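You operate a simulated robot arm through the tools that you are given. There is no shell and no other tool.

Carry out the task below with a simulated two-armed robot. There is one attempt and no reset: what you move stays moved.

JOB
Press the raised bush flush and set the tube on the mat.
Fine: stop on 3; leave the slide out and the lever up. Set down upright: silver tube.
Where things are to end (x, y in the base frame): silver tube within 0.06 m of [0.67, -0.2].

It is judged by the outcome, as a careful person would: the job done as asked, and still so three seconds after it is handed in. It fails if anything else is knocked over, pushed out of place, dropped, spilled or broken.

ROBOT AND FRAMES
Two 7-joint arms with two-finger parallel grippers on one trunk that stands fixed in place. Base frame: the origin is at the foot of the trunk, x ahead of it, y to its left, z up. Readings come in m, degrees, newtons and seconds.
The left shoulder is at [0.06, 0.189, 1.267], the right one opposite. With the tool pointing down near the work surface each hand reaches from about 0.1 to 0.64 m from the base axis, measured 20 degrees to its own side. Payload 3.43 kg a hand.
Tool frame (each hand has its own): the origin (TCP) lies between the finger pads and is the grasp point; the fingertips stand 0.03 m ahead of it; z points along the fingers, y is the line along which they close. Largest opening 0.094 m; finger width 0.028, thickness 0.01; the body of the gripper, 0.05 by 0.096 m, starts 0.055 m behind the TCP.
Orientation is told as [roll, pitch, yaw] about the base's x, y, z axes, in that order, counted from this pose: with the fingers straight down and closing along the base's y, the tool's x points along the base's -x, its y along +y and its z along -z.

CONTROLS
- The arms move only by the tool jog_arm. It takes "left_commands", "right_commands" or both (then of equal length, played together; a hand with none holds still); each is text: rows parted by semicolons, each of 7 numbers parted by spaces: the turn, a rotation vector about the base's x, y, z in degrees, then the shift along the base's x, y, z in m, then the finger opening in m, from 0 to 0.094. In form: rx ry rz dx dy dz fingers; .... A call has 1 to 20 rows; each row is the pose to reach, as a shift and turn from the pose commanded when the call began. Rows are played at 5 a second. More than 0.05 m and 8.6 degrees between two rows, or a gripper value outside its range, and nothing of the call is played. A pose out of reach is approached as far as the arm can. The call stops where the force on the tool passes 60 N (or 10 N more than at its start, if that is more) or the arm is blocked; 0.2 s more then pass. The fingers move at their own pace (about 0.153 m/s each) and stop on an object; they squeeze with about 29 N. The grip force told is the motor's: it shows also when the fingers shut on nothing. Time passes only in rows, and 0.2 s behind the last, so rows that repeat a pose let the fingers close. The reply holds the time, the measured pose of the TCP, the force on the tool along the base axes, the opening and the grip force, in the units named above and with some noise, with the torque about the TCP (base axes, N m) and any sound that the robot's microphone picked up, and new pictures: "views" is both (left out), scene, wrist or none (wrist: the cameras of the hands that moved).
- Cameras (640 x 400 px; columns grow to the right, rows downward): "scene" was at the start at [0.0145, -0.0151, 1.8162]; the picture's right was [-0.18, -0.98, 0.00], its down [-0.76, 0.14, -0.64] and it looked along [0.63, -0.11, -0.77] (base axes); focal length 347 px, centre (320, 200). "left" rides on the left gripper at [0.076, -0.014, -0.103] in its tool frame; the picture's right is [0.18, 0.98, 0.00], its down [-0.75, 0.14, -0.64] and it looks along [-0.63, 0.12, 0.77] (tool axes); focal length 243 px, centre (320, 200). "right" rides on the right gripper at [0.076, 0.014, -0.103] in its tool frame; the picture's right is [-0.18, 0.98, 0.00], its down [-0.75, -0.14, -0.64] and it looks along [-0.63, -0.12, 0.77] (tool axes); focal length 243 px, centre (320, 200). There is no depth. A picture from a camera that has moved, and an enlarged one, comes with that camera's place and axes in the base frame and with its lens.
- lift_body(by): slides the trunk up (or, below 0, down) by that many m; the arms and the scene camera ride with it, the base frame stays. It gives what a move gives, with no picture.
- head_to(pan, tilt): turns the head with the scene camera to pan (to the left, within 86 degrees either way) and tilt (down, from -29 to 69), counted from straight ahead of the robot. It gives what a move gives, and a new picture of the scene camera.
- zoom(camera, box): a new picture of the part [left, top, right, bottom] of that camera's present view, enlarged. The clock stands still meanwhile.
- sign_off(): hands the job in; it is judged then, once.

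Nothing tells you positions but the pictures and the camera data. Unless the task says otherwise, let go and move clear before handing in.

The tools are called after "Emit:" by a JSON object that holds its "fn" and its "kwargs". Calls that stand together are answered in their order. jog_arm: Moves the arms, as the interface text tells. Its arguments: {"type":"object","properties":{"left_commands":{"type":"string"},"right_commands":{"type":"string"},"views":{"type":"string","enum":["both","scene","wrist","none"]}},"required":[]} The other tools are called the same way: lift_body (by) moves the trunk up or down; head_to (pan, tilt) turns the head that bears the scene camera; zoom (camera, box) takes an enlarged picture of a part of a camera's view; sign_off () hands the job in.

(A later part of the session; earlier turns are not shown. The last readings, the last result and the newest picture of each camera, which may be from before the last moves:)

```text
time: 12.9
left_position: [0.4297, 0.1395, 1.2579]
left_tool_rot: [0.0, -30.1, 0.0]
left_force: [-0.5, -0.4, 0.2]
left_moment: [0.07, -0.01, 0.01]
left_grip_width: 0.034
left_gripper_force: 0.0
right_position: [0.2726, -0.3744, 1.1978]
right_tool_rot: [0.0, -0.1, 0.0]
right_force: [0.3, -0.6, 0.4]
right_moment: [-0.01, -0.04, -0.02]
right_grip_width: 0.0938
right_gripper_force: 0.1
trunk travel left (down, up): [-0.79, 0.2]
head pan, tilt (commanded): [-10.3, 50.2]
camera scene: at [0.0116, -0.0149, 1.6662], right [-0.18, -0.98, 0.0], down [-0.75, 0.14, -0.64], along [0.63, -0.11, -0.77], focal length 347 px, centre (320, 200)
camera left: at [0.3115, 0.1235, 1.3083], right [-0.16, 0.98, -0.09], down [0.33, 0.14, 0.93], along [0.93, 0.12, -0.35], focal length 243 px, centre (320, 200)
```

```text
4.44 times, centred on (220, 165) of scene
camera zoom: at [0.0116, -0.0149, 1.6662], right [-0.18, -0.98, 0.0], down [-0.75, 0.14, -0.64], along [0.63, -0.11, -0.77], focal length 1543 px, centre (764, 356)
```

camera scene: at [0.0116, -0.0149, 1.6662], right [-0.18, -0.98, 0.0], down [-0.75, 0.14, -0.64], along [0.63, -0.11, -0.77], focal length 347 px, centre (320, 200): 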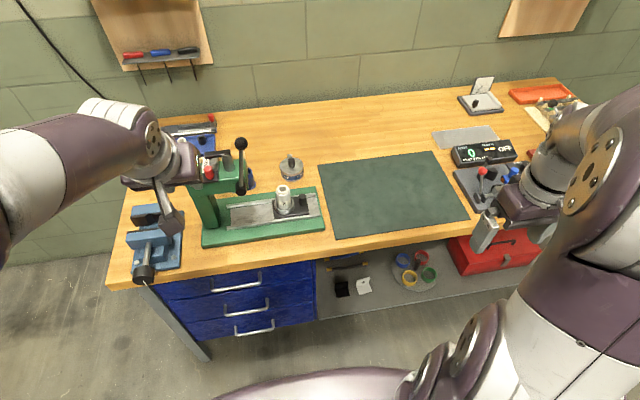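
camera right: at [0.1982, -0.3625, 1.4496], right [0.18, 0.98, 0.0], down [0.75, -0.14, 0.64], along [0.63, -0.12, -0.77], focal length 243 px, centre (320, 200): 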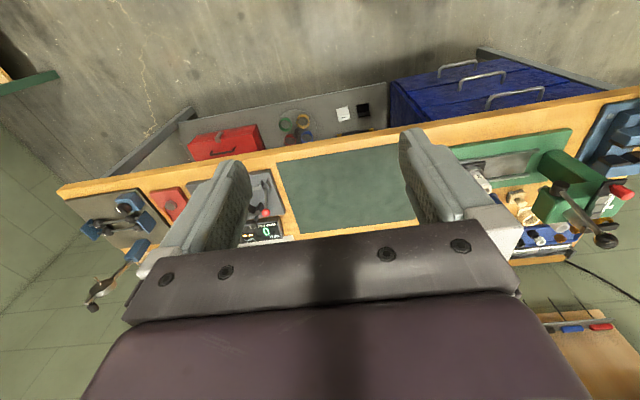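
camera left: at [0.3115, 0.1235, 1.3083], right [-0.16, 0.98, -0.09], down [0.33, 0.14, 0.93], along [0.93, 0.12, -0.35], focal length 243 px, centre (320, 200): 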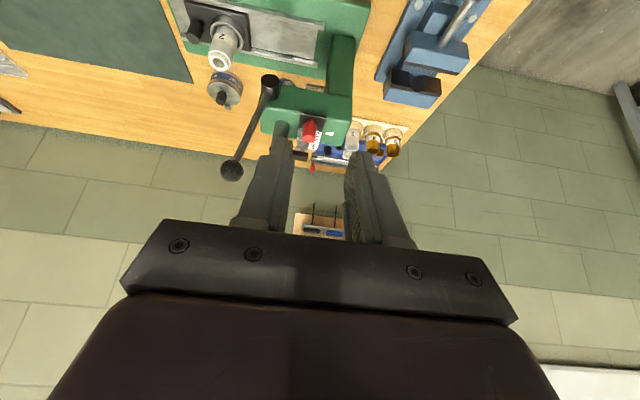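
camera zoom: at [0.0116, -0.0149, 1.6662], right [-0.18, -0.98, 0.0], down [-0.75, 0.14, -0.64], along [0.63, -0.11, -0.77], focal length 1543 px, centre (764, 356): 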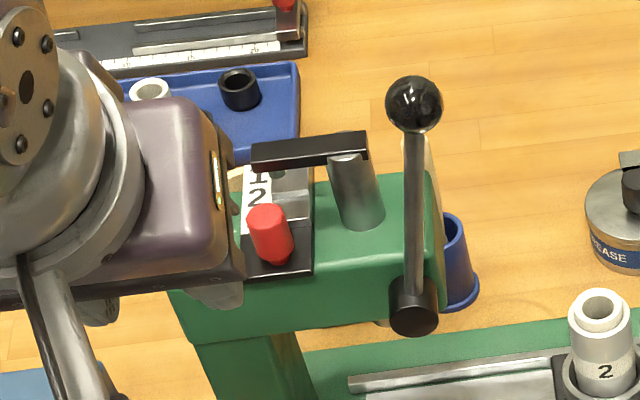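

I'll zoom tightly on the strip and arrow from the left camera.

Emit:
{"fn": "zoom", "kwargs": {"camera": "left", "box": [285, 105, 345, 155]}}

Emit:
{"fn": "zoom", "kwargs": {"camera": "scene", "box": [195, 145, 235, 190]}}

```text
8.00 times, centred on (315, 130) of left
camera zoom: at [0.3115, 0.1235, 1.3083], right [-0.16, 0.98, -0.09], down [0.33, 0.14, 0.93], along [0.93, 0.12, -0.35], focal length 1941 px, centre (360, 760)
```

zoom: 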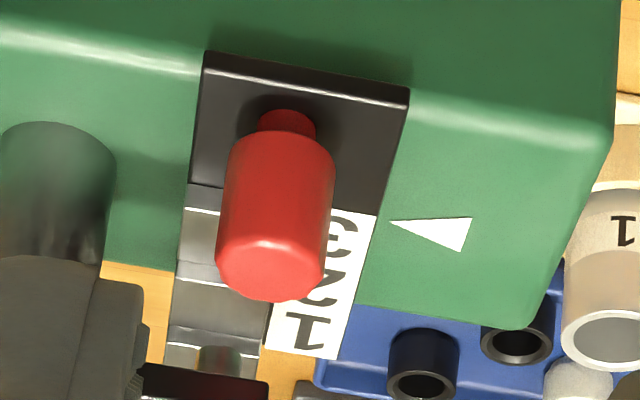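

```text
8.89 times, centred on (215, 168) of scene
camera zoom: at [0.0116, -0.0149, 1.6662], right [-0.18, -0.98, 0.0], down [-0.75, 0.14, -0.64], along [0.63, -0.11, -0.77], focal length 3086 px, centre (1253, 489)
```

zoom: 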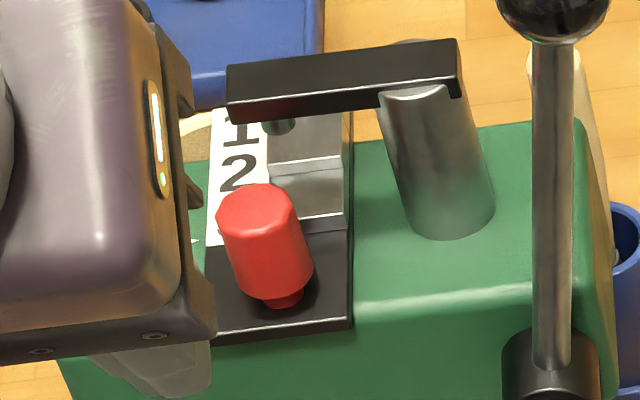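

The arrow now lines up with 3 (same parallax offset as when it read 1), so the stop is set. Next I'll park the left hand and bring the right hand, rotated to point left, forward and down, toward the slide's black peg near [0.64, -0.08, 0.92].

Emit:
{"fn": "jog_arm", "kwargs": {"left_commands": "0 0 0 -0.008 0.01 0 0.034; 0 0 0 -0.016 0.02 0 0.034; 0 0 0 -0.024 0.03 0 0.034; 0 0 0 -0.032 0.04 0 0.034; 0 0 0 -0.04 0.05 0 0.034; 0 0 0 -0.048 0.06 0 0.034; 0 0 0 -0.056 0.07 0 0.034; 0 0 0 -0.064 0.08 0 0.034; 0 0 0 -0.072 0.09 0 0.034; 0 0 0 -0.08 0.1 0 0.034; 0 0 0 -0.08 0.1 0 0.034; 0 0 0 -0.08 0.1 0 0.034", "right_commands": "2.22 -3.16 6.09 0.016 0.0114 -0.007 0.05; 4.44 -6.33 12.18 0.032 0.0227 -0.014 0.05; 6.65 -9.49 18.27 0.048 0.0341 -0.021 0.05; 8.87 -12.65 24.36 0.065 0.0455 -0.028 0.05; 11.09 -15.82 30.45 0.081 0.0568 -0.035 0.05; 13.31 -18.98 36.55 0.097 0.0682 -0.042 0.05; 15.53 -22.15 42.64 0.113 0.0795 -0.049 0.05; 17.75 -25.31 48.73 0.129 0.0909 -0.056 0.05; 19.96 -28.47 54.82 0.145 0.1023 -0.063 0.05; 22.18 -31.64 60.91 0.161 0.1136 -0.07 0.05; 24.4 -34.8 67.0 0.1775 0.125 -0.0775 0.05; 24.4 -34.8 67.0 0.1775 0.125 -0.0775 0.05", "views": "both"}}

```text
time: 15.6
left_position: [0.3511, 0.2392, 1.2547]
left_tool_rot: [0.0, -29.9, 0.0]
left_force: [-0.2, 0.2, 0.1]
left_moment: [-0.02, 0.01, 0.01]
left_grip_width: 0.034
left_gripper_force: 0.1
right_position: [0.4483, -0.2413, 1.1112]
right_tool_rot: [-0.2, -40.0, 70.1]
right_force: [0.2, 0.8, 0.2]
right_moment: [-0.01, 0.0, 0.01]
right_grip_width: 0.0499
right_gripper_force: 0.0
right hand out of reach, approached as far as the arm can: row 11, 12
trunk travel left (down, up): [-0.79, 0.2]
head pan, tilt (commanded): [-10.3, 50.2]
camera scene: at [0.0131, -0.0145, 1.6662], right [-0.18, -0.98, 0.0], down [-0.76, 0.14, -0.64], along [0.63, -0.11, -0.77], focal length 347 px, centre (320, 200)
camera right: at [0.3934, -0.3554, 1.1409], right [-0.88, 0.47, 0.12], down [0.19, 0.11, 0.98], along [0.44, 0.88, -0.18], focal length 243 px, centre (320, 200)
camera left: at [0.2328, 0.222, 1.3054], right [-0.16, 0.98, -0.09], down [0.33, 0.14, 0.93], along [0.93, 0.12, -0.35], focal length 243 px, centre (320, 200)
```

scene: 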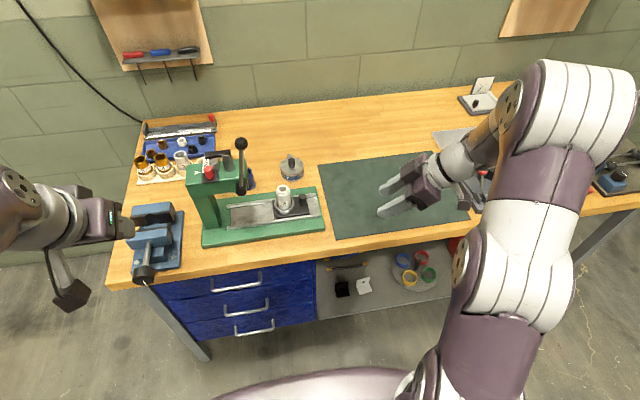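
right: 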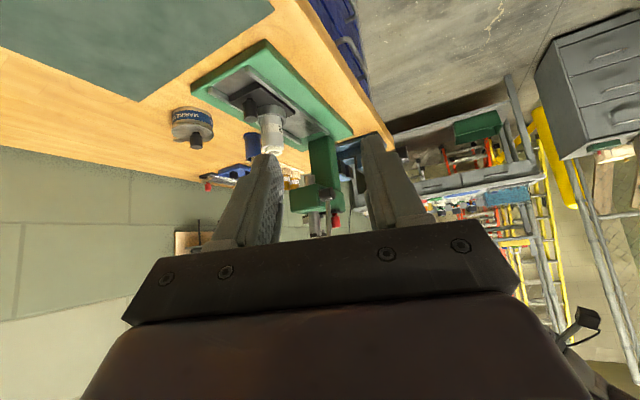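
left: 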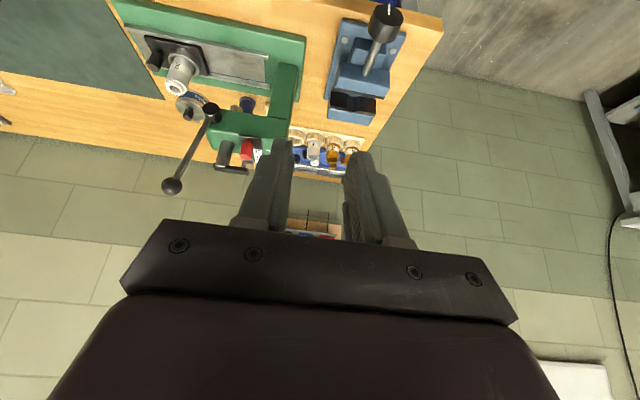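

The right hand reached its joint limit near 70° yaw, so I'll use about 45° yaw instead. First I'll zoom in to refine the peg's position and the heights of the ring and peg.

Emit:
{"fn": "zoom", "kwargs": {"camera": "right", "box": [160, 30, 400, 190]}}

Emit:
{"fn": "zoom", "kwargs": {"camera": "left", "box": [100, 0, 300, 130]}}

Emit:
{"fn": "zoom", "kwargs": {"camera": "scene", "box": [180, 130, 260, 200]}}

```text
2.50 times, centred on (280, 110) of right
camera zoom: at [0.3934, -0.3554, 1.1409], right [-0.88, 0.47, 0.12], down [0.19, 0.11, 0.98], along [0.44, 0.88, -0.18], focal length 606 px, centre (420, 425)
```

zoom: 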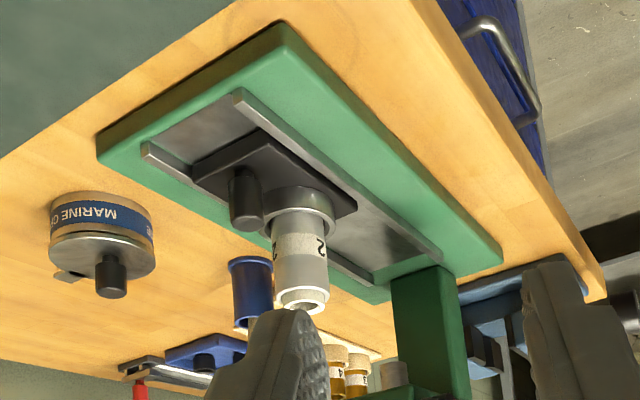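

```text
3.08 times, centred on (200, 65) of left
camera zoom: at [0.2328, 0.222, 1.3054], right [-0.16, 0.98, -0.09], down [0.33, 0.14, 0.93], along [0.93, 0.12, -0.35], focal length 746 px, centre (689, 615)
```

zoom: 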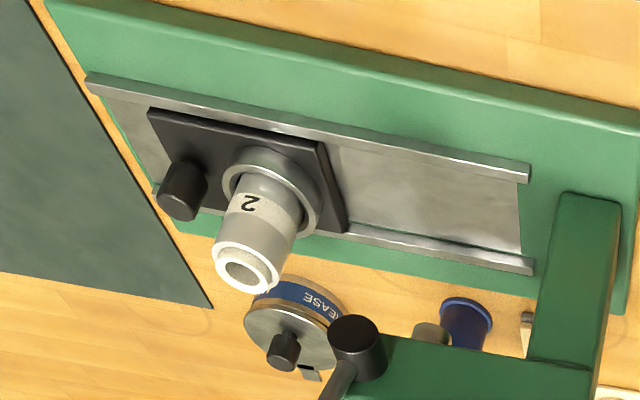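

```text
5.71 times, centred on (220, 165) of scene
camera zoom: at [0.0131, -0.0145, 1.6662], right [-0.18, -0.98, 0.0], down [-0.76, 0.14, -0.64], along [0.63, -0.11, -0.77], focal length 1984 px, centre (891, 400)
```

zoom: 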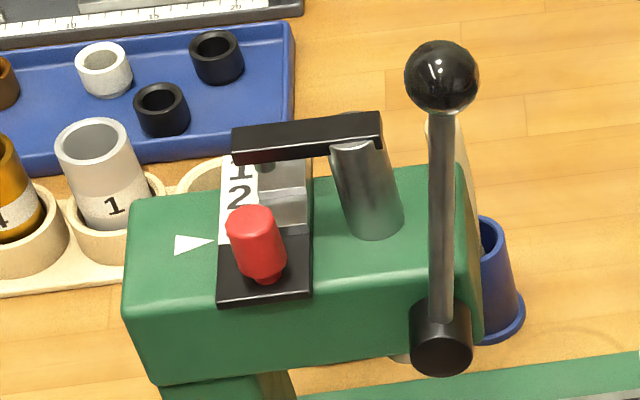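

Refined positions: peg top [0.641, -0.079, 0.928] and bush top [0.639, -0.028, 0.969]. I'll rotate the right hand back to 45° yaw and approach a pre-grasp up-right-front of the peg.

Emit:
{"fn": "jog_arm", "kwargs": {"right_commands": "0 0 -5 0.018 0.013 -0.01 0.045; 0 0 -10 0.036 0.026 -0.02 0.045; 0 0 -15 0.055 0.04 -0.03 0.045; 0 0 -20 0.074 0.054 -0.04 0.045; 0 0 -25 0.093 0.067 -0.05 0.045; 0 0 -25 0.112 0.081 -0.061 0.045; 0 0 -25 0.112 0.081 -0.061 0.045", "views": "both"}}

Emit:
{"fn": "zoom", "kwargs": {"camera": "right", "box": [200, 50, 440, 200]}}

```text
time: 17.1
left_position: [0.3511, 0.2374, 1.2549]
left_tool_rot: [0.0, -30.0, 0.0]
left_force: [0.6, 0.8, 0.2]
left_moment: [0.01, -0.01, 0.01]
left_grip_width: 0.0342
left_gripper_force: 0.0
right_position: [0.5583, -0.1611, 1.0507]
right_tool_rot: [0.0, -40.1, 45.0]
right_force: [-0.2, 0.3, -1.2]
right_moment: [0.02, 0.01, -0.04]
right_grip_width: 0.0451
right_gripper_force: 0.0
trunk travel left (down, up): [-0.79, 0.2]
head pan, tilt (commanded): [-10.3, 50.2]
camera scene: at [0.0139, -0.0153, 1.6662], right [-0.18, -0.98, 0.0], down [-0.76, 0.14, -0.64], along [0.63, -0.11, -0.77], focal length 347 px, centre (320, 200)
camera right: at [0.4614, -0.2399, 1.0802], right [-0.59, 0.79, 0.12], down [0.22, 0.02, 0.98], along [0.77, 0.61, -0.18], focal length 243 px, centre (320, 200)
```

scene: 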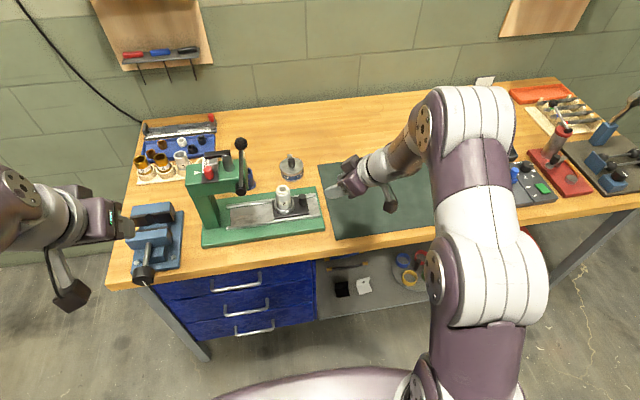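
right: 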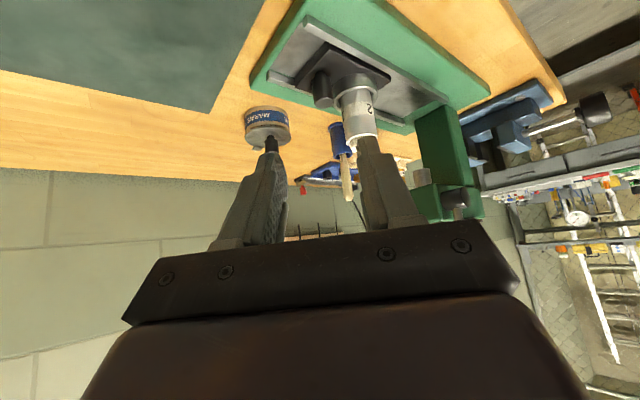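

```text
2.67 times, centred on (320, 125) of right
camera zoom: at [0.4614, -0.2399, 1.0802], right [-0.59, 0.79, 0.12], down [0.22, 0.02, 0.98], along [0.77, 0.61, -0.18], focal length 647 px, centre (320, 400)
```

zoom: 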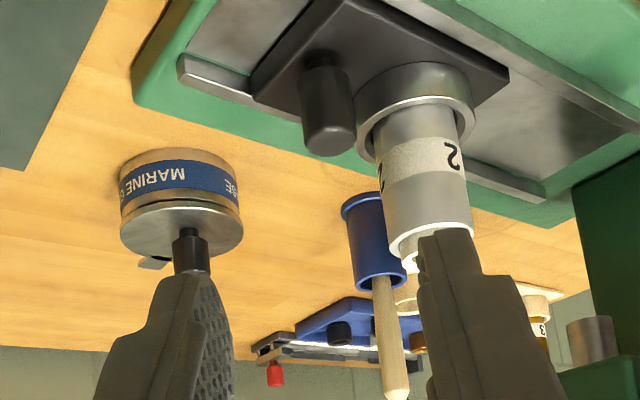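

The hand reaches well here. I'll turn to 60° yaw for better clearance of the finger from the tube and move to 0.08 m from the peg.

Emit:
{"fn": "jog_arm", "kwargs": {"right_commands": "0 0 5 0.012 0.006 -0.014 0.04; 0 0 10 0.024 0.0125 -0.028 0.04; 0 0 15 0.036 0.019 -0.043 0.04; 0 0 15 0.048 0.025 -0.057 0.04; 0 0 15 0.048 0.025 -0.057 0.04", "views": "both"}}

Emit:
{"fn": "zoom", "kwargs": {"camera": "right", "box": [200, 20, 440, 200]}}

Emit:
{"fn": "zoom", "kwargs": {"camera": "scene", "box": [240, 150, 380, 250]}}

```text
time: 18.4
left_position: [0.3511, 0.2355, 1.2542]
left_tool_rot: [0.1, -30.0, -0.1]
left_force: [-0.4, -0.2, -1.1]
left_moment: [-0.01, 0.01, -0.04]
left_grip_width: 0.034
left_gripper_force: 0.1
right_position: [0.6075, -0.1373, 0.9951]
right_tool_rot: [0.0, -40.1, 60.0]
right_force: [0.0, 0.6, -0.2]
right_moment: [0.02, 0.02, 0.0]
right_grip_width: 0.04
right_gripper_force: 0.0
trunk travel left (down, up): [-0.79, 0.2]
head pan, tilt (commanded): [-10.3, 50.2]
camera scene: at [0.0138, -0.0151, 1.6662], right [-0.18, -0.98, 0.0], down [-0.76, 0.14, -0.64], along [0.63, -0.11, -0.77], focal length 347 px, centre (320, 200)
camera right: at [0.534, -0.2387, 1.0236], right [-0.78, 0.61, 0.12], down [0.2, 0.07, 0.98], along [0.59, 0.79, -0.18], focal length 243 px, centre (320, 200)
```

scene: 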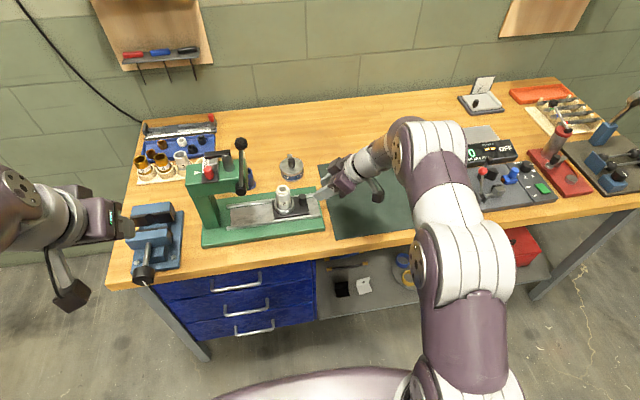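
right: 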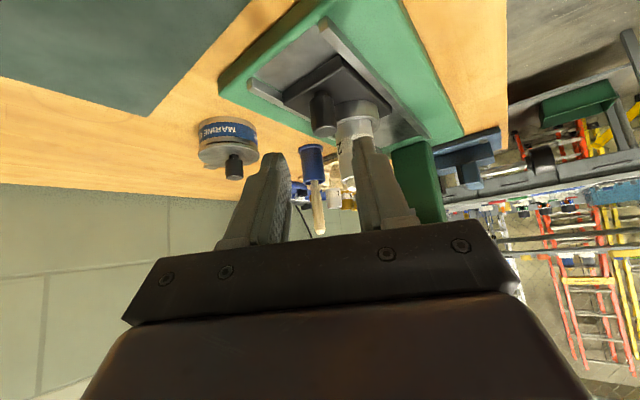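

```text
2.22 times, centred on (320, 110) of right
camera zoom: at [0.534, -0.2387, 1.0236], right [-0.78, 0.61, 0.12], down [0.2, 0.07, 0.98], along [0.59, 0.79, -0.18], focal length 539 px, centre (320, 400)
```

zoom: 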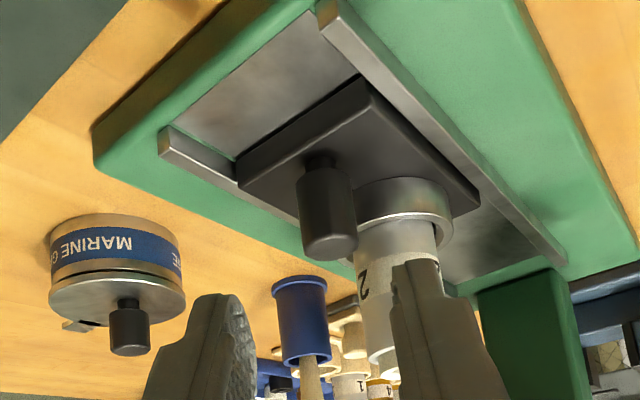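

```text
4.00 times, centred on (310, 200) of scene
camera zoom: at [0.0138, -0.0151, 1.6662], right [-0.18, -0.98, 0.0], down [-0.76, 0.14, -0.64], along [0.63, -0.11, -0.77], focal length 1389 px, centre (360, 200)
```

zoom: 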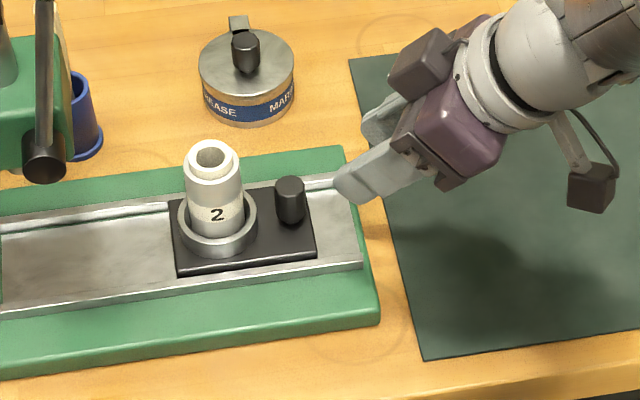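

The peg is centred between the fingers. I'll approach along the tool axis and close on it.

Emit:
{"fn": "jog_arm", "kwargs": {"right_commands": "0 0 0 0.0065 0.0115 -0.0153 0.04; 0 0 0 0.013 0.023 -0.0306 0.04; 0 0 0 0.0195 0.034 -0.0459 0.04; 0 0 0 0.026 0.0455 -0.061 0.04; 0 0 0 0.026 0.0455 -0.061 0.04", "views": "both"}}

Emit:
{"fn": "zoom", "kwargs": {"camera": "right", "box": [200, 20, 440, 200]}}

Emit:
{"fn": "zoom", "kwargs": {"camera": "scene", "box": [240, 150, 380, 250]}}

```text
time: 19.6
left_position: [0.3513, 0.2384, 1.2536]
left_tool_rot: [0.1, -30.1, 0.0]
left_force: [0.0, -0.5, -0.3]
left_moment: [0.02, -0.01, -0.03]
left_grip_width: 0.0341
left_gripper_force: 0.1
right_position: [0.6348, -0.0919, 0.9335]
right_tool_rot: [-0.1, -40.0, 60.0]
right_force: [-0.4, -0.1, 0.8]
right_moment: [-0.01, -0.01, 0.0]
right_grip_width: 0.04
right_gripper_force: 0.1
trunk travel left (down, up): [-0.79, 0.2]
head pan, tilt (commanded): [-10.3, 50.2]
camera scene: at [0.014, -0.0153, 1.6662], right [-0.18, -0.98, 0.0], down [-0.76, 0.14, -0.64], along [0.63, -0.11, -0.77], focal length 347 px, centre (320, 200)
camera right: at [0.5605, -0.1929, 0.9618], right [-0.78, 0.61, 0.12], down [0.2, 0.07, 0.98], along [0.59, 0.79, -0.18], focal length 243 px, centre (320, 200)
```

scene: 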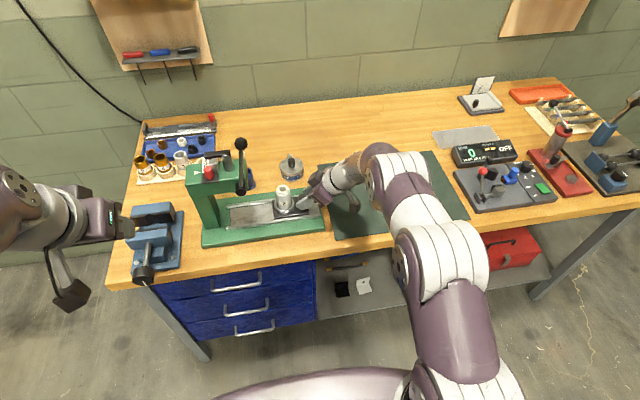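
right: 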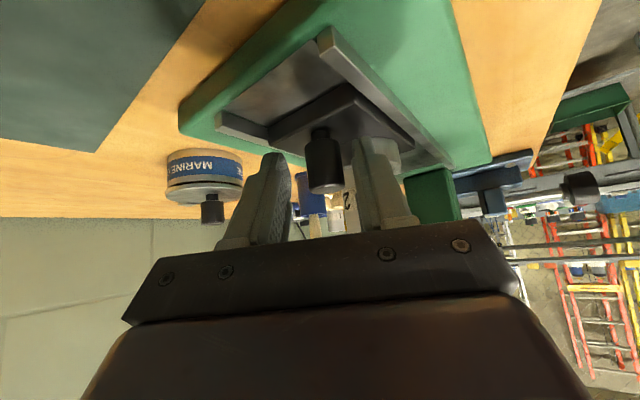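

```text
2.22 times, centred on (320, 110) of right
camera zoom: at [0.5605, -0.1929, 0.9618], right [-0.78, 0.61, 0.12], down [0.2, 0.07, 0.98], along [0.59, 0.79, -0.18], focal length 539 px, centre (320, 400)
```

zoom: 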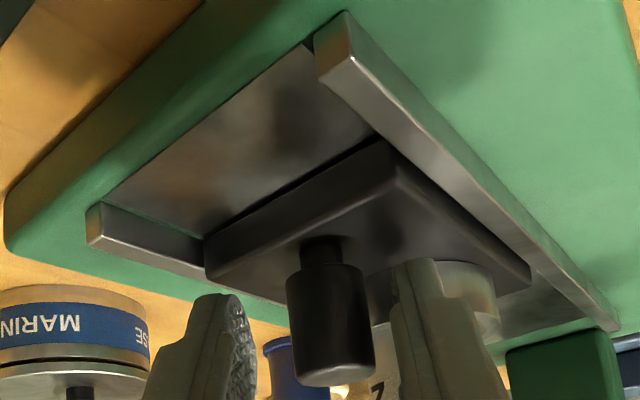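

```text
4.00 times, centred on (310, 200) of scene
camera zoom: at [0.014, -0.0153, 1.6662], right [-0.18, -0.98, 0.0], down [-0.76, 0.14, -0.64], along [0.63, -0.11, -0.77], focal length 1389 px, centre (360, 200)
```

zoom: 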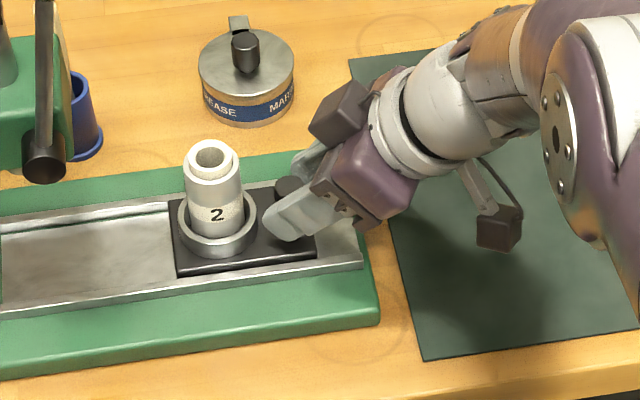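

The fingers straddle the peg cleanly. I'll shift 2–3 mm to centre and close.

Emit:
{"fn": "jog_arm", "kwargs": {"right_commands": "0 0 0 -0.002 0.0015 0 0.04; 0 0 0 -0.002 0.0015 0 0.025; 0 0 0 -0.002 0.0015 0 0.01; 0 0 0 -0.002 0.0015 0 0.01; 0 0 0 -0.002 0.0015 0 0.01", "views": "wrist"}}

```text
time: 20.8
left_position: [0.352, 0.2387, 1.2544]
left_tool_rot: [0.1, -30.0, 0.0]
left_force: [0.3, 0.4, -0.2]
left_moment: [0.03, -0.02, 0.02]
left_grip_width: 0.0341
left_gripper_force: 0.0
right_position: [0.6322, -0.0909, 0.9325]
right_tool_rot: [-0.1, -40.0, 60.0]
right_force: [-1.5, 1.9, -1.6]
right_moment: [0.12, -0.15, 0.29]
right_grip_width: 0.0209
right_gripper_force: 45.0
trunk travel left (down, up): [-0.79, 0.2]
head pan, tilt (commanded): [-10.3, 50.2]
camera right: at [0.5587, -0.1913, 0.9619], right [-0.78, 0.61, 0.12], down [0.21, 0.07, 0.98], along [0.59, 0.79, -0.18], focal length 243 px, centre (320, 200)
```

right: 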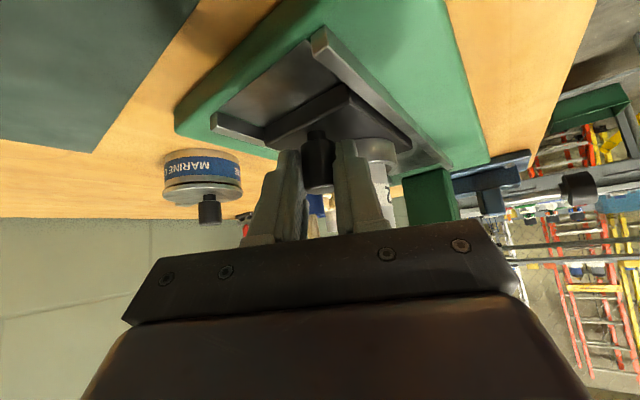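

The peg is gripped (width 0.021 m). I'll slide the carriage in (+y) slowly, about 0.1 m first.

Emit:
{"fn": "jog_arm", "kwargs": {"right_commands": "0 0 0 0 0.006 0 0.01; 0 0 0 0 0.014 0 0.01; 0 0 0 0 0.024 0 0.01; 0 0 0 0 0.034 0 0.01; 0 0 0 0 0.044 0 0.01; 0 0 0 0 0.054 0 0.01; 0 0 0 0 0.064 0 0.01; 0 0 0 0 0.074 0 0.01; 0 0 0 0 0.084 0 0.01; 0 0 0 0 0.094 0 0.01; 0 0 0 0 0.102 0 0.01; 0 0 0 0 0.102 0 0.01", "views": "both"}}

Emit:
{"fn": "zoom", "kwargs": {"camera": "scene", "box": [180, 130, 340, 250]}}

```text
time: 23.4
left_position: [0.3544, 0.2378, 1.2536]
left_tool_rot: [0.1, -29.9, -0.1]
left_force: [1.2, -0.6, 0.6]
left_moment: [0.06, 0.02, -0.01]
left_grip_width: 0.0342
left_gripper_force: 0.0
right_position: [0.6321, 0.011, 0.9329]
right_tool_rot: [0.0, -40.0, 60.0]
right_force: [10.9, -0.4, 4.4]
right_moment: [0.64, -0.54, 0.02]
right_grip_width: 0.0212
right_gripper_force: 45.0
trunk travel left (down, up): [-0.79, 0.2]
head pan, tilt (commanded): [-10.3, 50.2]
camera scene: at [0.0162, -0.0153, 1.6662], right [-0.18, -0.98, 0.0], down [-0.76, 0.14, -0.64], along [0.63, -0.11, -0.77], focal length 347 px, centre (320, 200)
camera right: at [0.5586, -0.0891, 0.9618], right [-0.78, 0.61, 0.12], down [0.2, 0.07, 0.98], along [0.59, 0.79, -0.18], focal length 243 px, centre (320, 200)
```

scene: 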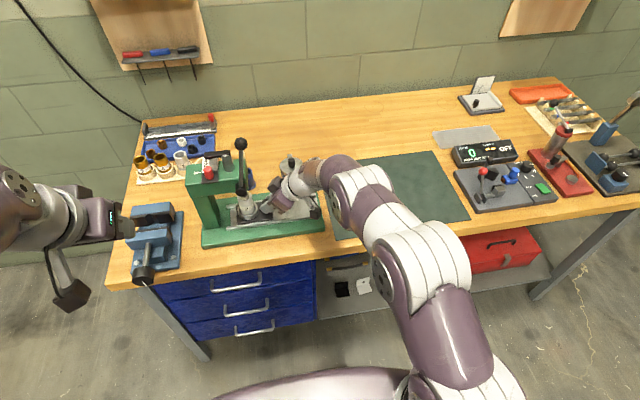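
right: 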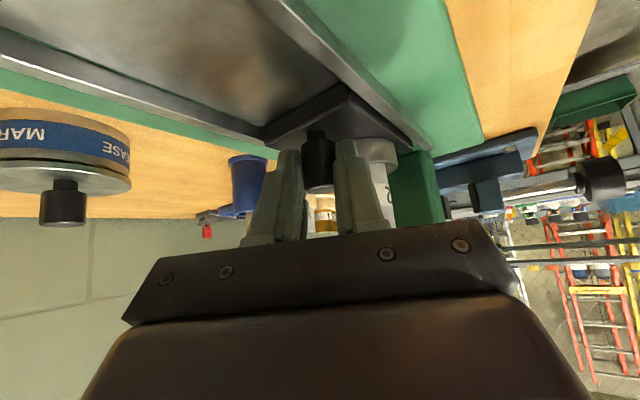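

```text
3.33 times, centred on (260, 190) of scene
camera zoom: at [0.0162, -0.0153, 1.6662], right [-0.18, -0.98, 0.0], down [-0.76, 0.14, -0.64], along [0.63, -0.11, -0.77], focal length 1157 px, centre (520, 233)
```

zoom: 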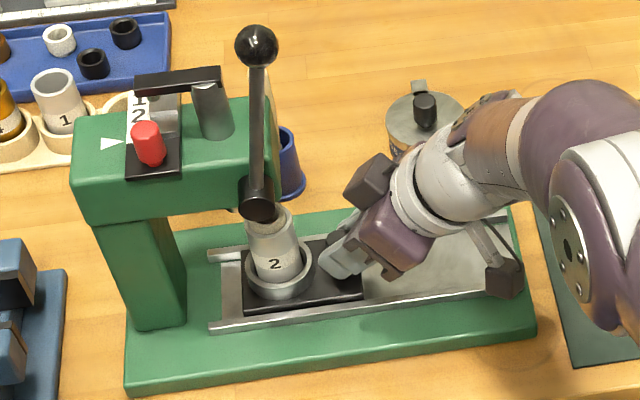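

The carriage followed and the tube is close under the ram. I'll push the remaining distance in small steps until the end stop.

Emit:
{"fn": "jog_arm", "kwargs": {"right_commands": "0 0 0 0.001 0.004 0 0.01; 0 0 0 0.001 0.008 0 0.01; 0 0 0 0.001 0.012 0 0.01; 0 0 0 0.001 0.016 0 0.01; 0 0 0 0.001 0.019 0 0.01; 0 0 0 0.001 0.019 0 0.01", "views": "wrist"}}

Emit:
{"fn": "zoom", "kwargs": {"camera": "scene", "box": [180, 130, 300, 250]}}

Emit:
{"fn": "zoom", "kwargs": {"camera": "right", "box": [230, 60, 470, 240]}}

```text
time: 24.8
left_position: [0.3519, 0.2376, 1.254]
left_tool_rot: [0.0, -30.0, -0.1]
left_force: [0.0, -0.3, 0.3]
left_moment: [-0.01, 0.0, -0.01]
left_grip_width: 0.0341
left_gripper_force: 0.1
right_position: [0.6316, 0.0301, 0.9328]
right_tool_rot: [0.0, -40.0, 60.0]
right_force: [5.6, -2.5, 5.5]
right_moment: [-0.62, 0.12, 0.11]
right_grip_width: 0.0213
right_gripper_force: 45.4
trunk travel left (down, up): [-0.79, 0.2]
head pan, tilt (commanded): [-10.3, 50.2]
camera right: at [0.5586, -0.0712, 0.9619], right [-0.78, 0.61, 0.12], down [0.2, 0.07, 0.98], along [0.59, 0.79, -0.18], focal length 243 px, centre (320, 200)
```

right: 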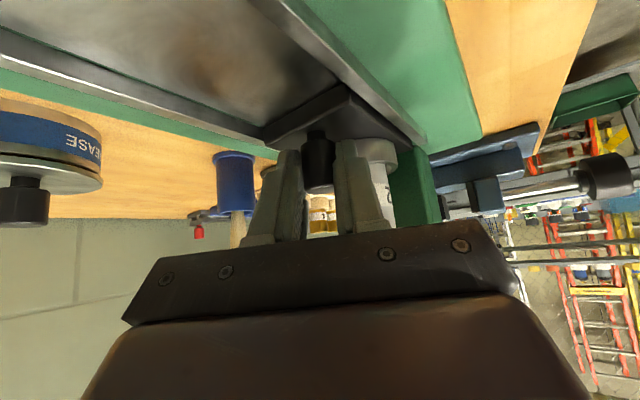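

```text
3.33 times, centred on (240, 190) of scene
camera zoom: at [0.0148, -0.0153, 1.6662], right [-0.18, -0.98, 0.0], down [-0.76, 0.14, -0.64], along [0.63, -0.11, -0.77], focal length 1157 px, centre (587, 233)
```

zoom: 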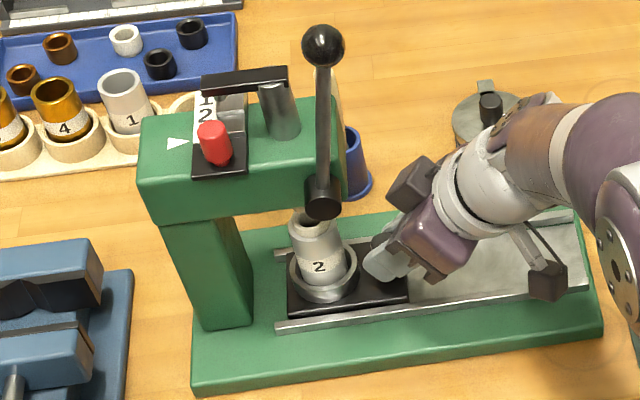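

```text
2.22 times, centred on (350, 150) of right
camera zoom: at [0.5586, -0.0712, 0.9619], right [-0.78, 0.61, 0.12], down [0.2, 0.07, 0.98], along [0.59, 0.79, -0.18], focal length 539 px, centre (253, 311)
```

zoom: 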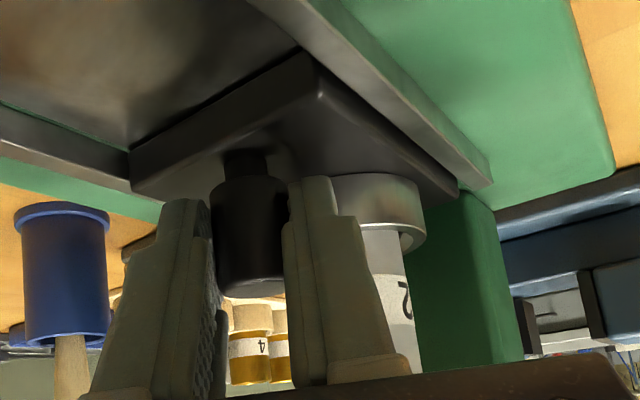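

Not yet at a hard stop; the force is still low. I'll continue in 3 mm steps to feel for the end stop.

Emit:
{"fn": "jog_arm", "kwargs": {"right_commands": "0 0 0 0 0.002 0 0.01; 0 0 0 0 0.004 0 0.01; 0 0 0 0 0.006 0 0.01; 0 0 0 0 0.006 0 0.01", "views": "none"}}

Emit:
{"fn": "zoom", "kwargs": {"camera": "scene", "box": [200, 160, 280, 240]}}

```text
time: 25.8
left_position: [0.351, 0.2312, 1.256]
left_tool_rot: [0.3, -30.1, -0.2]
left_force: [-0.5, 0.2, 0.0]
left_moment: [0.01, -0.03, -0.02]
left_grip_width: 0.0339
left_gripper_force: 0.2
right_position: [0.6322, 0.0312, 0.9327]
right_tool_rot: [0.1, -40.2, 59.8]
right_force: [-1.2, -37.1, 5.8]
right_moment: [-0.59, -0.17, -0.11]
right_grip_width: 0.0216
right_gripper_force: 44.9
trunk travel left (down, up): [-0.79, 0.2]
head pan, tilt (commanded): [-10.3, 50.2]
```

```text
5.00 times, centred on (240, 200) of scene
camera zoom: at [0.0128, -0.0236, 1.6661], right [-0.18, -0.98, -0.01], down [-0.76, 0.14, -0.64], along [0.63, -0.11, -0.77], focal length 1736 px, centre (720, 200)
```

zoom: 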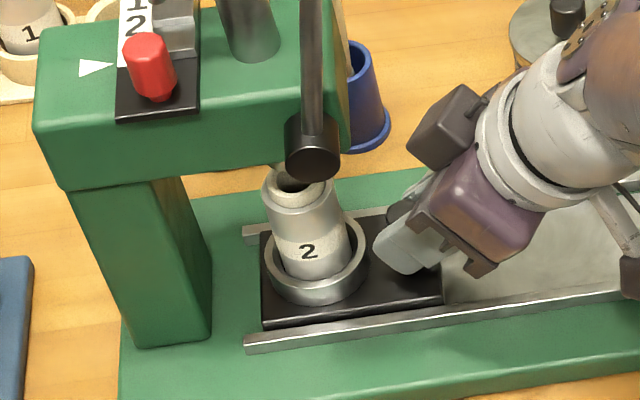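

The slide hit its end stop (37 N in -y), so it's fully in. I'll relax the push, open the fingers and back away to the right.

Emit:
{"fn": "jog_arm", "kwargs": {"right_commands": "0 0 0 0 -0.005 0 0.01; 0 0 0 0 -0.005 0 0.04; 0 0 0 0 -0.005 0 0.04; 0 0 0 -0.008 -0.019 0.019 0.04; 0 0 0 -0.016 -0.033 0.038 0.04; 0 0 0 -0.024 -0.047 0.057 0.04; 0 0 0 -0.032 -0.061 0.077 0.04; 0 0 0 -0.04 -0.09 0.09 0.04; 0 0 0 -0.05 -0.125 0.1 0.04; 0 0 0 -0.06 -0.16 0.11 0.04; 0 0 0 -0.07 -0.2 0.12 0.04; 0 0 0 -0.08 -0.24 0.12 0.04; 0 0 0 -0.09 -0.28 0.12 0.04", "views": "both"}}

Emit:
{"fn": "zoom", "kwargs": {"camera": "scene", "box": [180, 130, 340, 250]}}

```text
time: 28.6
left_position: [0.3508, 0.2361, 1.2538]
left_tool_rot: [0.1, -30.0, 0.0]
left_force: [-0.2, -0.1, 0.3]
left_moment: [-0.02, -0.01, 0.0]
left_grip_width: 0.0339
left_gripper_force: 0.1
right_position: [0.5417, -0.246, 1.0543]
right_tool_rot: [0.0, -40.2, 60.1]
right_force: [0.3, 0.0, -0.1]
right_moment: [-0.02, 0.0, 0.03]
right_grip_width: 0.0399
right_gripper_force: 0.0
trunk travel left (down, up): [-0.79, 0.2]
head pan, tilt (commanded): [-10.3, 50.2]
camera scene: at [0.0146, -0.0167, 1.6662], right [-0.18, -0.98, 0.0], down [-0.76, 0.14, -0.64], along [0.63, -0.11, -0.77], focal length 347 px, centre (320, 200)
camera right: at [0.468, -0.3466, 1.084], right [-0.78, 0.61, 0.12], down [0.2, 0.07, 0.98], along [0.59, 0.79, -0.18], focal length 243 px, centre (320, 200)
```

scene: 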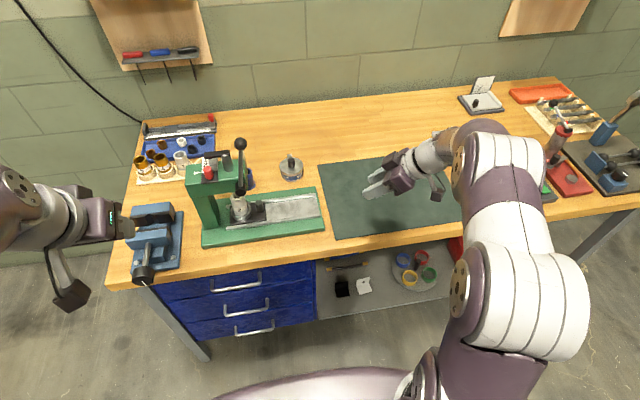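
right: 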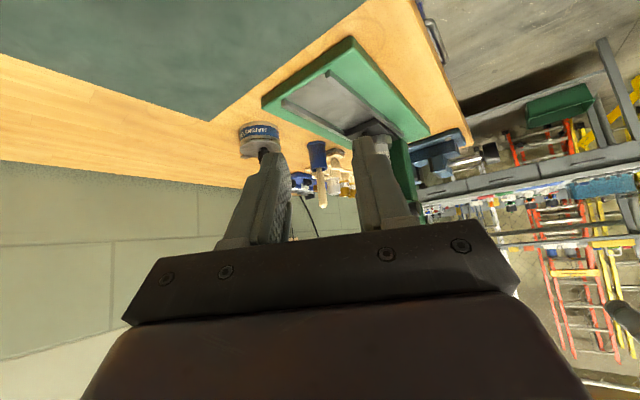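

```text
3.33 times, centred on (260, 190) of scene
camera zoom: at [0.0146, -0.0167, 1.6662], right [-0.18, -0.98, 0.0], down [-0.76, 0.14, -0.64], along [0.63, -0.11, -0.77], focal length 1157 px, centre (520, 233)
```

zoom: 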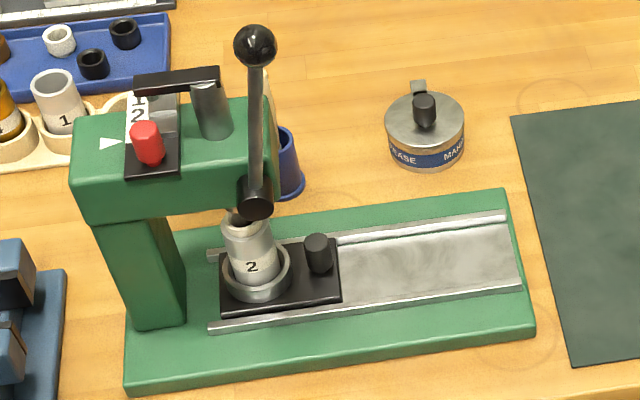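

The slide is fully in with the tube under the ram. Next I'll use the left hand, pointing forward, to grip the lever ball at about [0.596, 0.047, 1.179] and swing it about the hub axis (y≈0.072, z≈1.047). I'm moving to a pre-grasp in front of the ball and parking the right hand further right.

Emit:
{"fn": "jog_arm", "kwargs": {"left_commands": "0 -6 0 0.015 -0.019 -0.0075 0.06; 0 -12 0 0.03 -0.038 -0.015 0.06; 0 -18 0 0.045 -0.057 -0.0225 0.06; 0 -24 0 0.06 -0.076 -0.03 0.06; 0 -30 0 0.075 -0.095 -0.0375 0.06; 0 -36 0 0.09 -0.114 -0.045 0.06; 0 -42 0 0.104 -0.133 -0.0525 0.06; 0 -48 0 0.119 -0.151 -0.06 0.06; 0 -54 0 0.134 -0.17 -0.0675 0.06; 0 -60 0 0.149 -0.189 -0.075 0.06; 0 -60 0 0.149 -0.189 -0.075 0.06", "right_commands": "0 0 0 0 -0.01 0.005 0.04; 0 0 0 0 -0.02 0.01 0.04; 0 0 0 0 -0.03 0.015 0.04; 0 0 0 0 -0.04 0.02 0.04; 0 0 0 0 -0.05 0.025 0.04; 0 0 0 0 -0.06 0.03 0.04; 0 0 0 0 -0.07 0.03 0.04; 0 0 0 0 -0.08 0.03 0.04; 0 0 0 0 -0.09 0.03 0.04; 0 0 0 0 -0.1 0.03 0.04; 0 0 0 0 -0.1 0.03 0.04", "views": "both"}}

```text
time: 30.9
left_position: [0.5004, 0.0486, 1.1787]
left_tool_rot: [-167.9, -89.9, 167.9]
left_force: [-0.6, 0.5, 0.5]
left_moment: [-0.01, 0.0, 0.0]
left_grip_width: 0.06
left_gripper_force: 0.0
left hand out of reach, approached as far as the arm can: row 3
right_position: [0.5276, -0.3086, 1.0672]
right_tool_rot: [0.0, -40.0, 59.9]
right_force: [0.4, 0.6, 0.7]
right_moment: [-0.02, -0.01, 0.01]
right_grip_width: 0.04
right_gripper_force: 0.0
right hand out of reach, approached as far as the arm can: row 5, 6, 7, 8, 9, 10, 11
trunk travel left (down, up): [-0.79, 0.2]
head pan, tilt (commanded): [-10.3, 50.2]
camera scene: at [0.0137, -0.0145, 1.6662], right [-0.18, -0.98, 0.0], down [-0.76, 0.14, -0.64], along [0.63, -0.11, -0.77], focal length 347 px, centre (320, 200)
camera right: at [0.4539, -0.4098, 1.0973], right [-0.78, 0.61, 0.12], down [0.2, 0.07, 0.98], along [0.59, 0.79, -0.18], focal length 243 px, centre (320, 200)
camera left: at [0.3971, 0.0321, 1.1031], right [0.0, 0.98, -0.18], down [-0.64, 0.14, 0.75], along [0.77, 0.12, 0.63], focal length 243 px, centre (320, 200)
```

scene: 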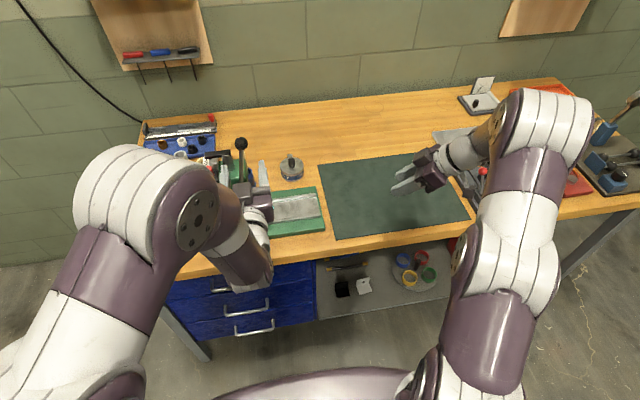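
right: 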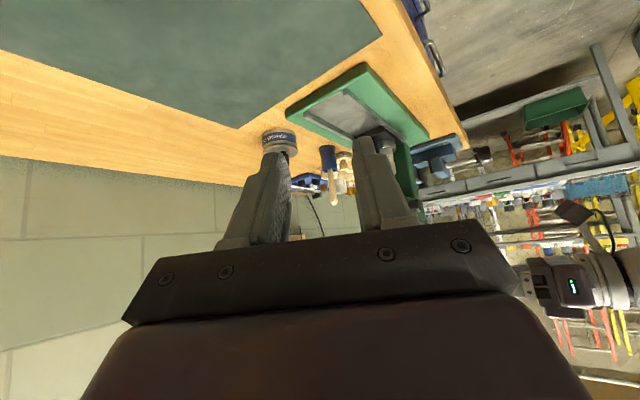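
left: 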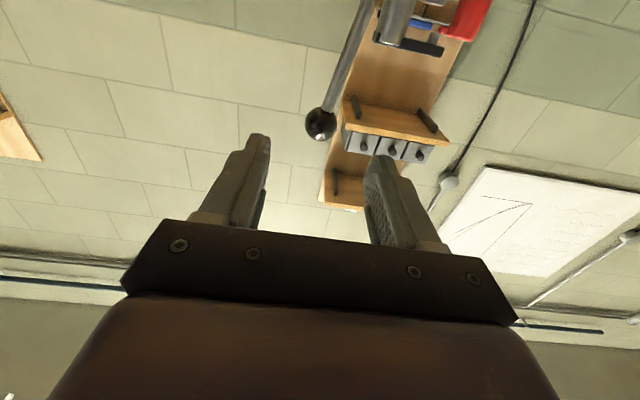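

The ball is centred between the left fingers at about [0.596, 0.047, 1.181]. I'll move forward and close on it gently.

Emit:
{"fn": "jog_arm", "kwargs": {"left_commands": "0 0 0 0.022 0 0.001 0.06; 0 0 0 0.044 0 0.002 0.06; 0 0 0 0.066 0 0.002 0.06; 0 0 0 0.088 0 0.002 0.06; 0 0 0 0.088 0 0.002 0.06", "views": "both"}}

Emit:
{"fn": "zoom", "kwargs": {"camera": "scene", "box": [180, 110, 320, 220]}}

```text
time: 32.1
left_position: [0.5895, 0.0504, 1.1815]
left_tool_rot: [158.5, -90.1, -158.4]
left_force: [-0.2, 0.1, -0.6]
left_moment: [-0.01, 0.0, 0.0]
left_grip_width: 0.0598
left_gripper_force: 0.0
right_position: [0.5284, -0.3082, 1.0678]
right_tool_rot: [0.0, -40.0, 59.9]
right_force: [-1.0, -0.2, -0.1]
right_moment: [-0.03, -0.01, 0.0]
right_grip_width: 0.0401
right_gripper_force: 0.0
trunk travel left (down, up): [-0.79, 0.2]
head pan, tilt (commanded): [-10.3, 50.2]
camera scene: at [0.0138, -0.0152, 1.6662], right [-0.18, -0.98, 0.0], down [-0.76, 0.14, -0.64], along [0.63, -0.11, -0.77], focal length 347 px, centre (320, 200)
camera left: at [0.4859, 0.0335, 1.1053], right [0.0, 0.98, -0.18], down [-0.64, 0.14, 0.75], along [0.77, 0.12, 0.63], focal length 243 px, centre (320, 200)
```

scene: 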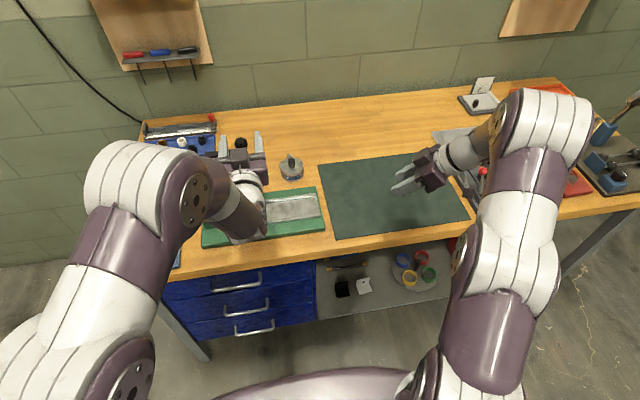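
left: 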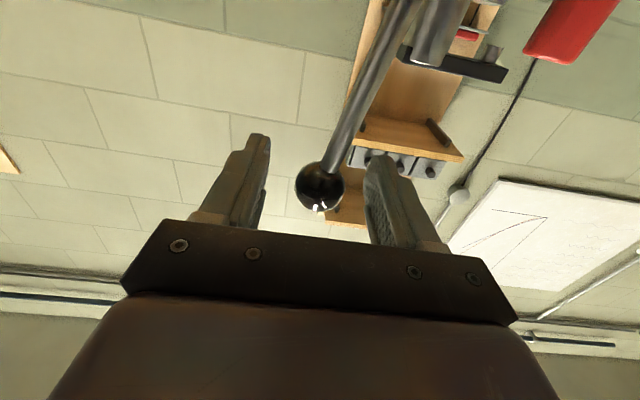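

```text
3.64 times, centred on (250, 165) of scene
camera zoom: at [0.0138, -0.0152, 1.6662], right [-0.18, -0.98, 0.0], down [-0.76, 0.14, -0.64], along [0.63, -0.11, -0.77], focal length 1262 px, centre (574, 327)
```

zoom: 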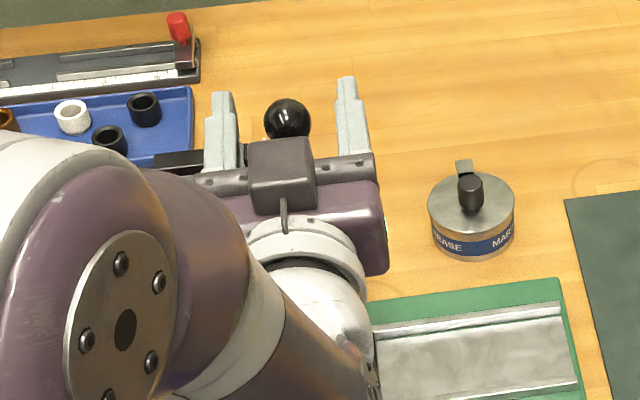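

The ball is right at the TCP. I'll close on it.

Emit:
{"fn": "jog_arm", "kwargs": {"left_commands": "0 0 0 0 -0.002 0 0.045; 0 0 0 0 -0.002 0 0.03; 0 0 0 0 -0.002 0 0.015; 0 0 0 0 -0.002 0 0.015; 0 0 0 0 -0.002 0 0.015", "views": "wrist"}}

```text
time: 33.4
left_position: [0.5912, 0.0478, 1.1809]
left_tool_rot: [139.2, -89.9, -139.2]
left_force: [0.8, -1.5, -0.1]
left_moment: [-0.07, 0.02, -0.04]
left_grip_width: 0.0272
left_gripper_force: 44.9
right_position: [0.5277, -0.3097, 1.0667]
right_tool_rot: [0.0, -40.0, 60.0]
right_force: [0.2, -0.4, 0.5]
right_moment: [-0.01, 0.0, 0.01]
right_grip_width: 0.0397
right_gripper_force: 0.1
trunk travel left (down, up): [-0.79, 0.2]
head pan, tilt (commanded): [-10.3, 50.2]
camera left: at [0.4865, 0.0313, 1.1053], right [0.0, 0.98, -0.18], down [-0.64, 0.14, 0.75], along [0.77, 0.12, 0.63], focal length 243 px, centre (320, 200)
```

left: 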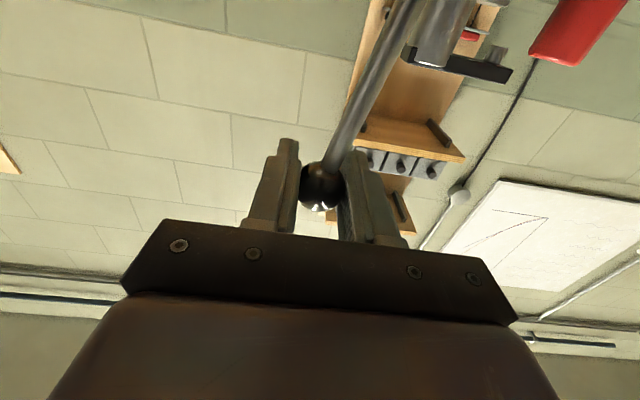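

The ball is firmly held (27 mm). I'll try a small swing to the right about the hub axis and check the resistance.

Emit:
{"fn": "jog_arm", "kwargs": {"left_commands": "2 0 0 0 -0.0047 -0.001 0.015; 4 0 0 0 -0.0094 -0.0021 0.015; 6 0 0 0 -0.0139 -0.0034 0.015; 8 0 0 0 -0.0185 -0.0048 0.015; 8 0 0 0 -0.0185 -0.0048 0.015", "views": "wrist"}}

Emit:
{"fn": "zoom", "kwargs": {"camera": "scene", "box": [180, 110, 320, 220]}}

```text
time: 34.5
left_position: [0.5888, 0.028, 1.1758]
left_tool_rot: [89.5, -82.0, -89.6]
left_force: [4.4, 1.8, -0.2]
left_moment: [0.3, 0.28, 0.13]
left_grip_width: 0.0271
left_gripper_force: 45.0
right_position: [0.5294, -0.3094, 1.0667]
right_tool_rot: [0.1, -40.0, 59.8]
right_force: [0.5, 0.7, 0.3]
right_moment: [0.01, 0.0, -0.01]
right_grip_width: 0.0398
right_gripper_force: 0.0
trunk travel left (down, up): [-0.79, 0.2]
head pan, tilt (commanded): [-10.3, 50.2]
camera left: at [0.4864, 0.0233, 1.0992], right [0.0, 1.0, -0.05], down [-0.64, 0.03, 0.77], along [0.77, 0.03, 0.64], focal length 243 px, centre (320, 200)
```

left: 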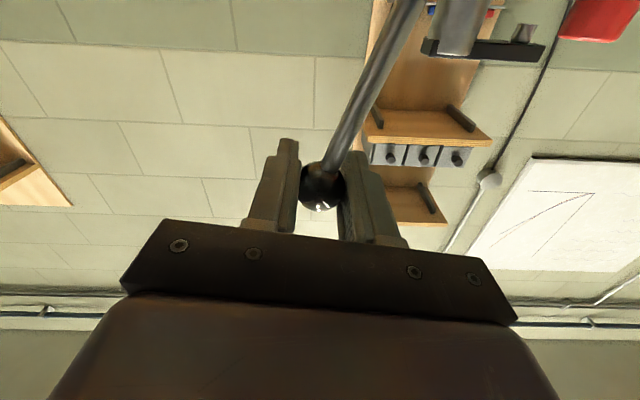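

```text
3.64 times, centred on (250, 165) of scene
camera zoom: at [0.0156, -0.0146, 1.6662], right [-0.18, -0.98, 0.0], down [-0.76, 0.14, -0.64], along [0.63, -0.11, -0.77], focal length 1262 px, centre (574, 327)
```

zoom: 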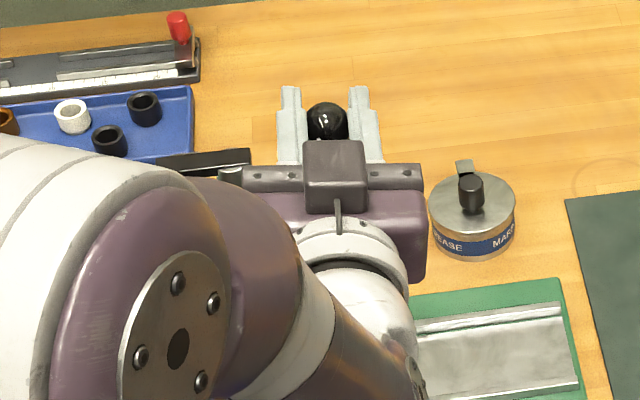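

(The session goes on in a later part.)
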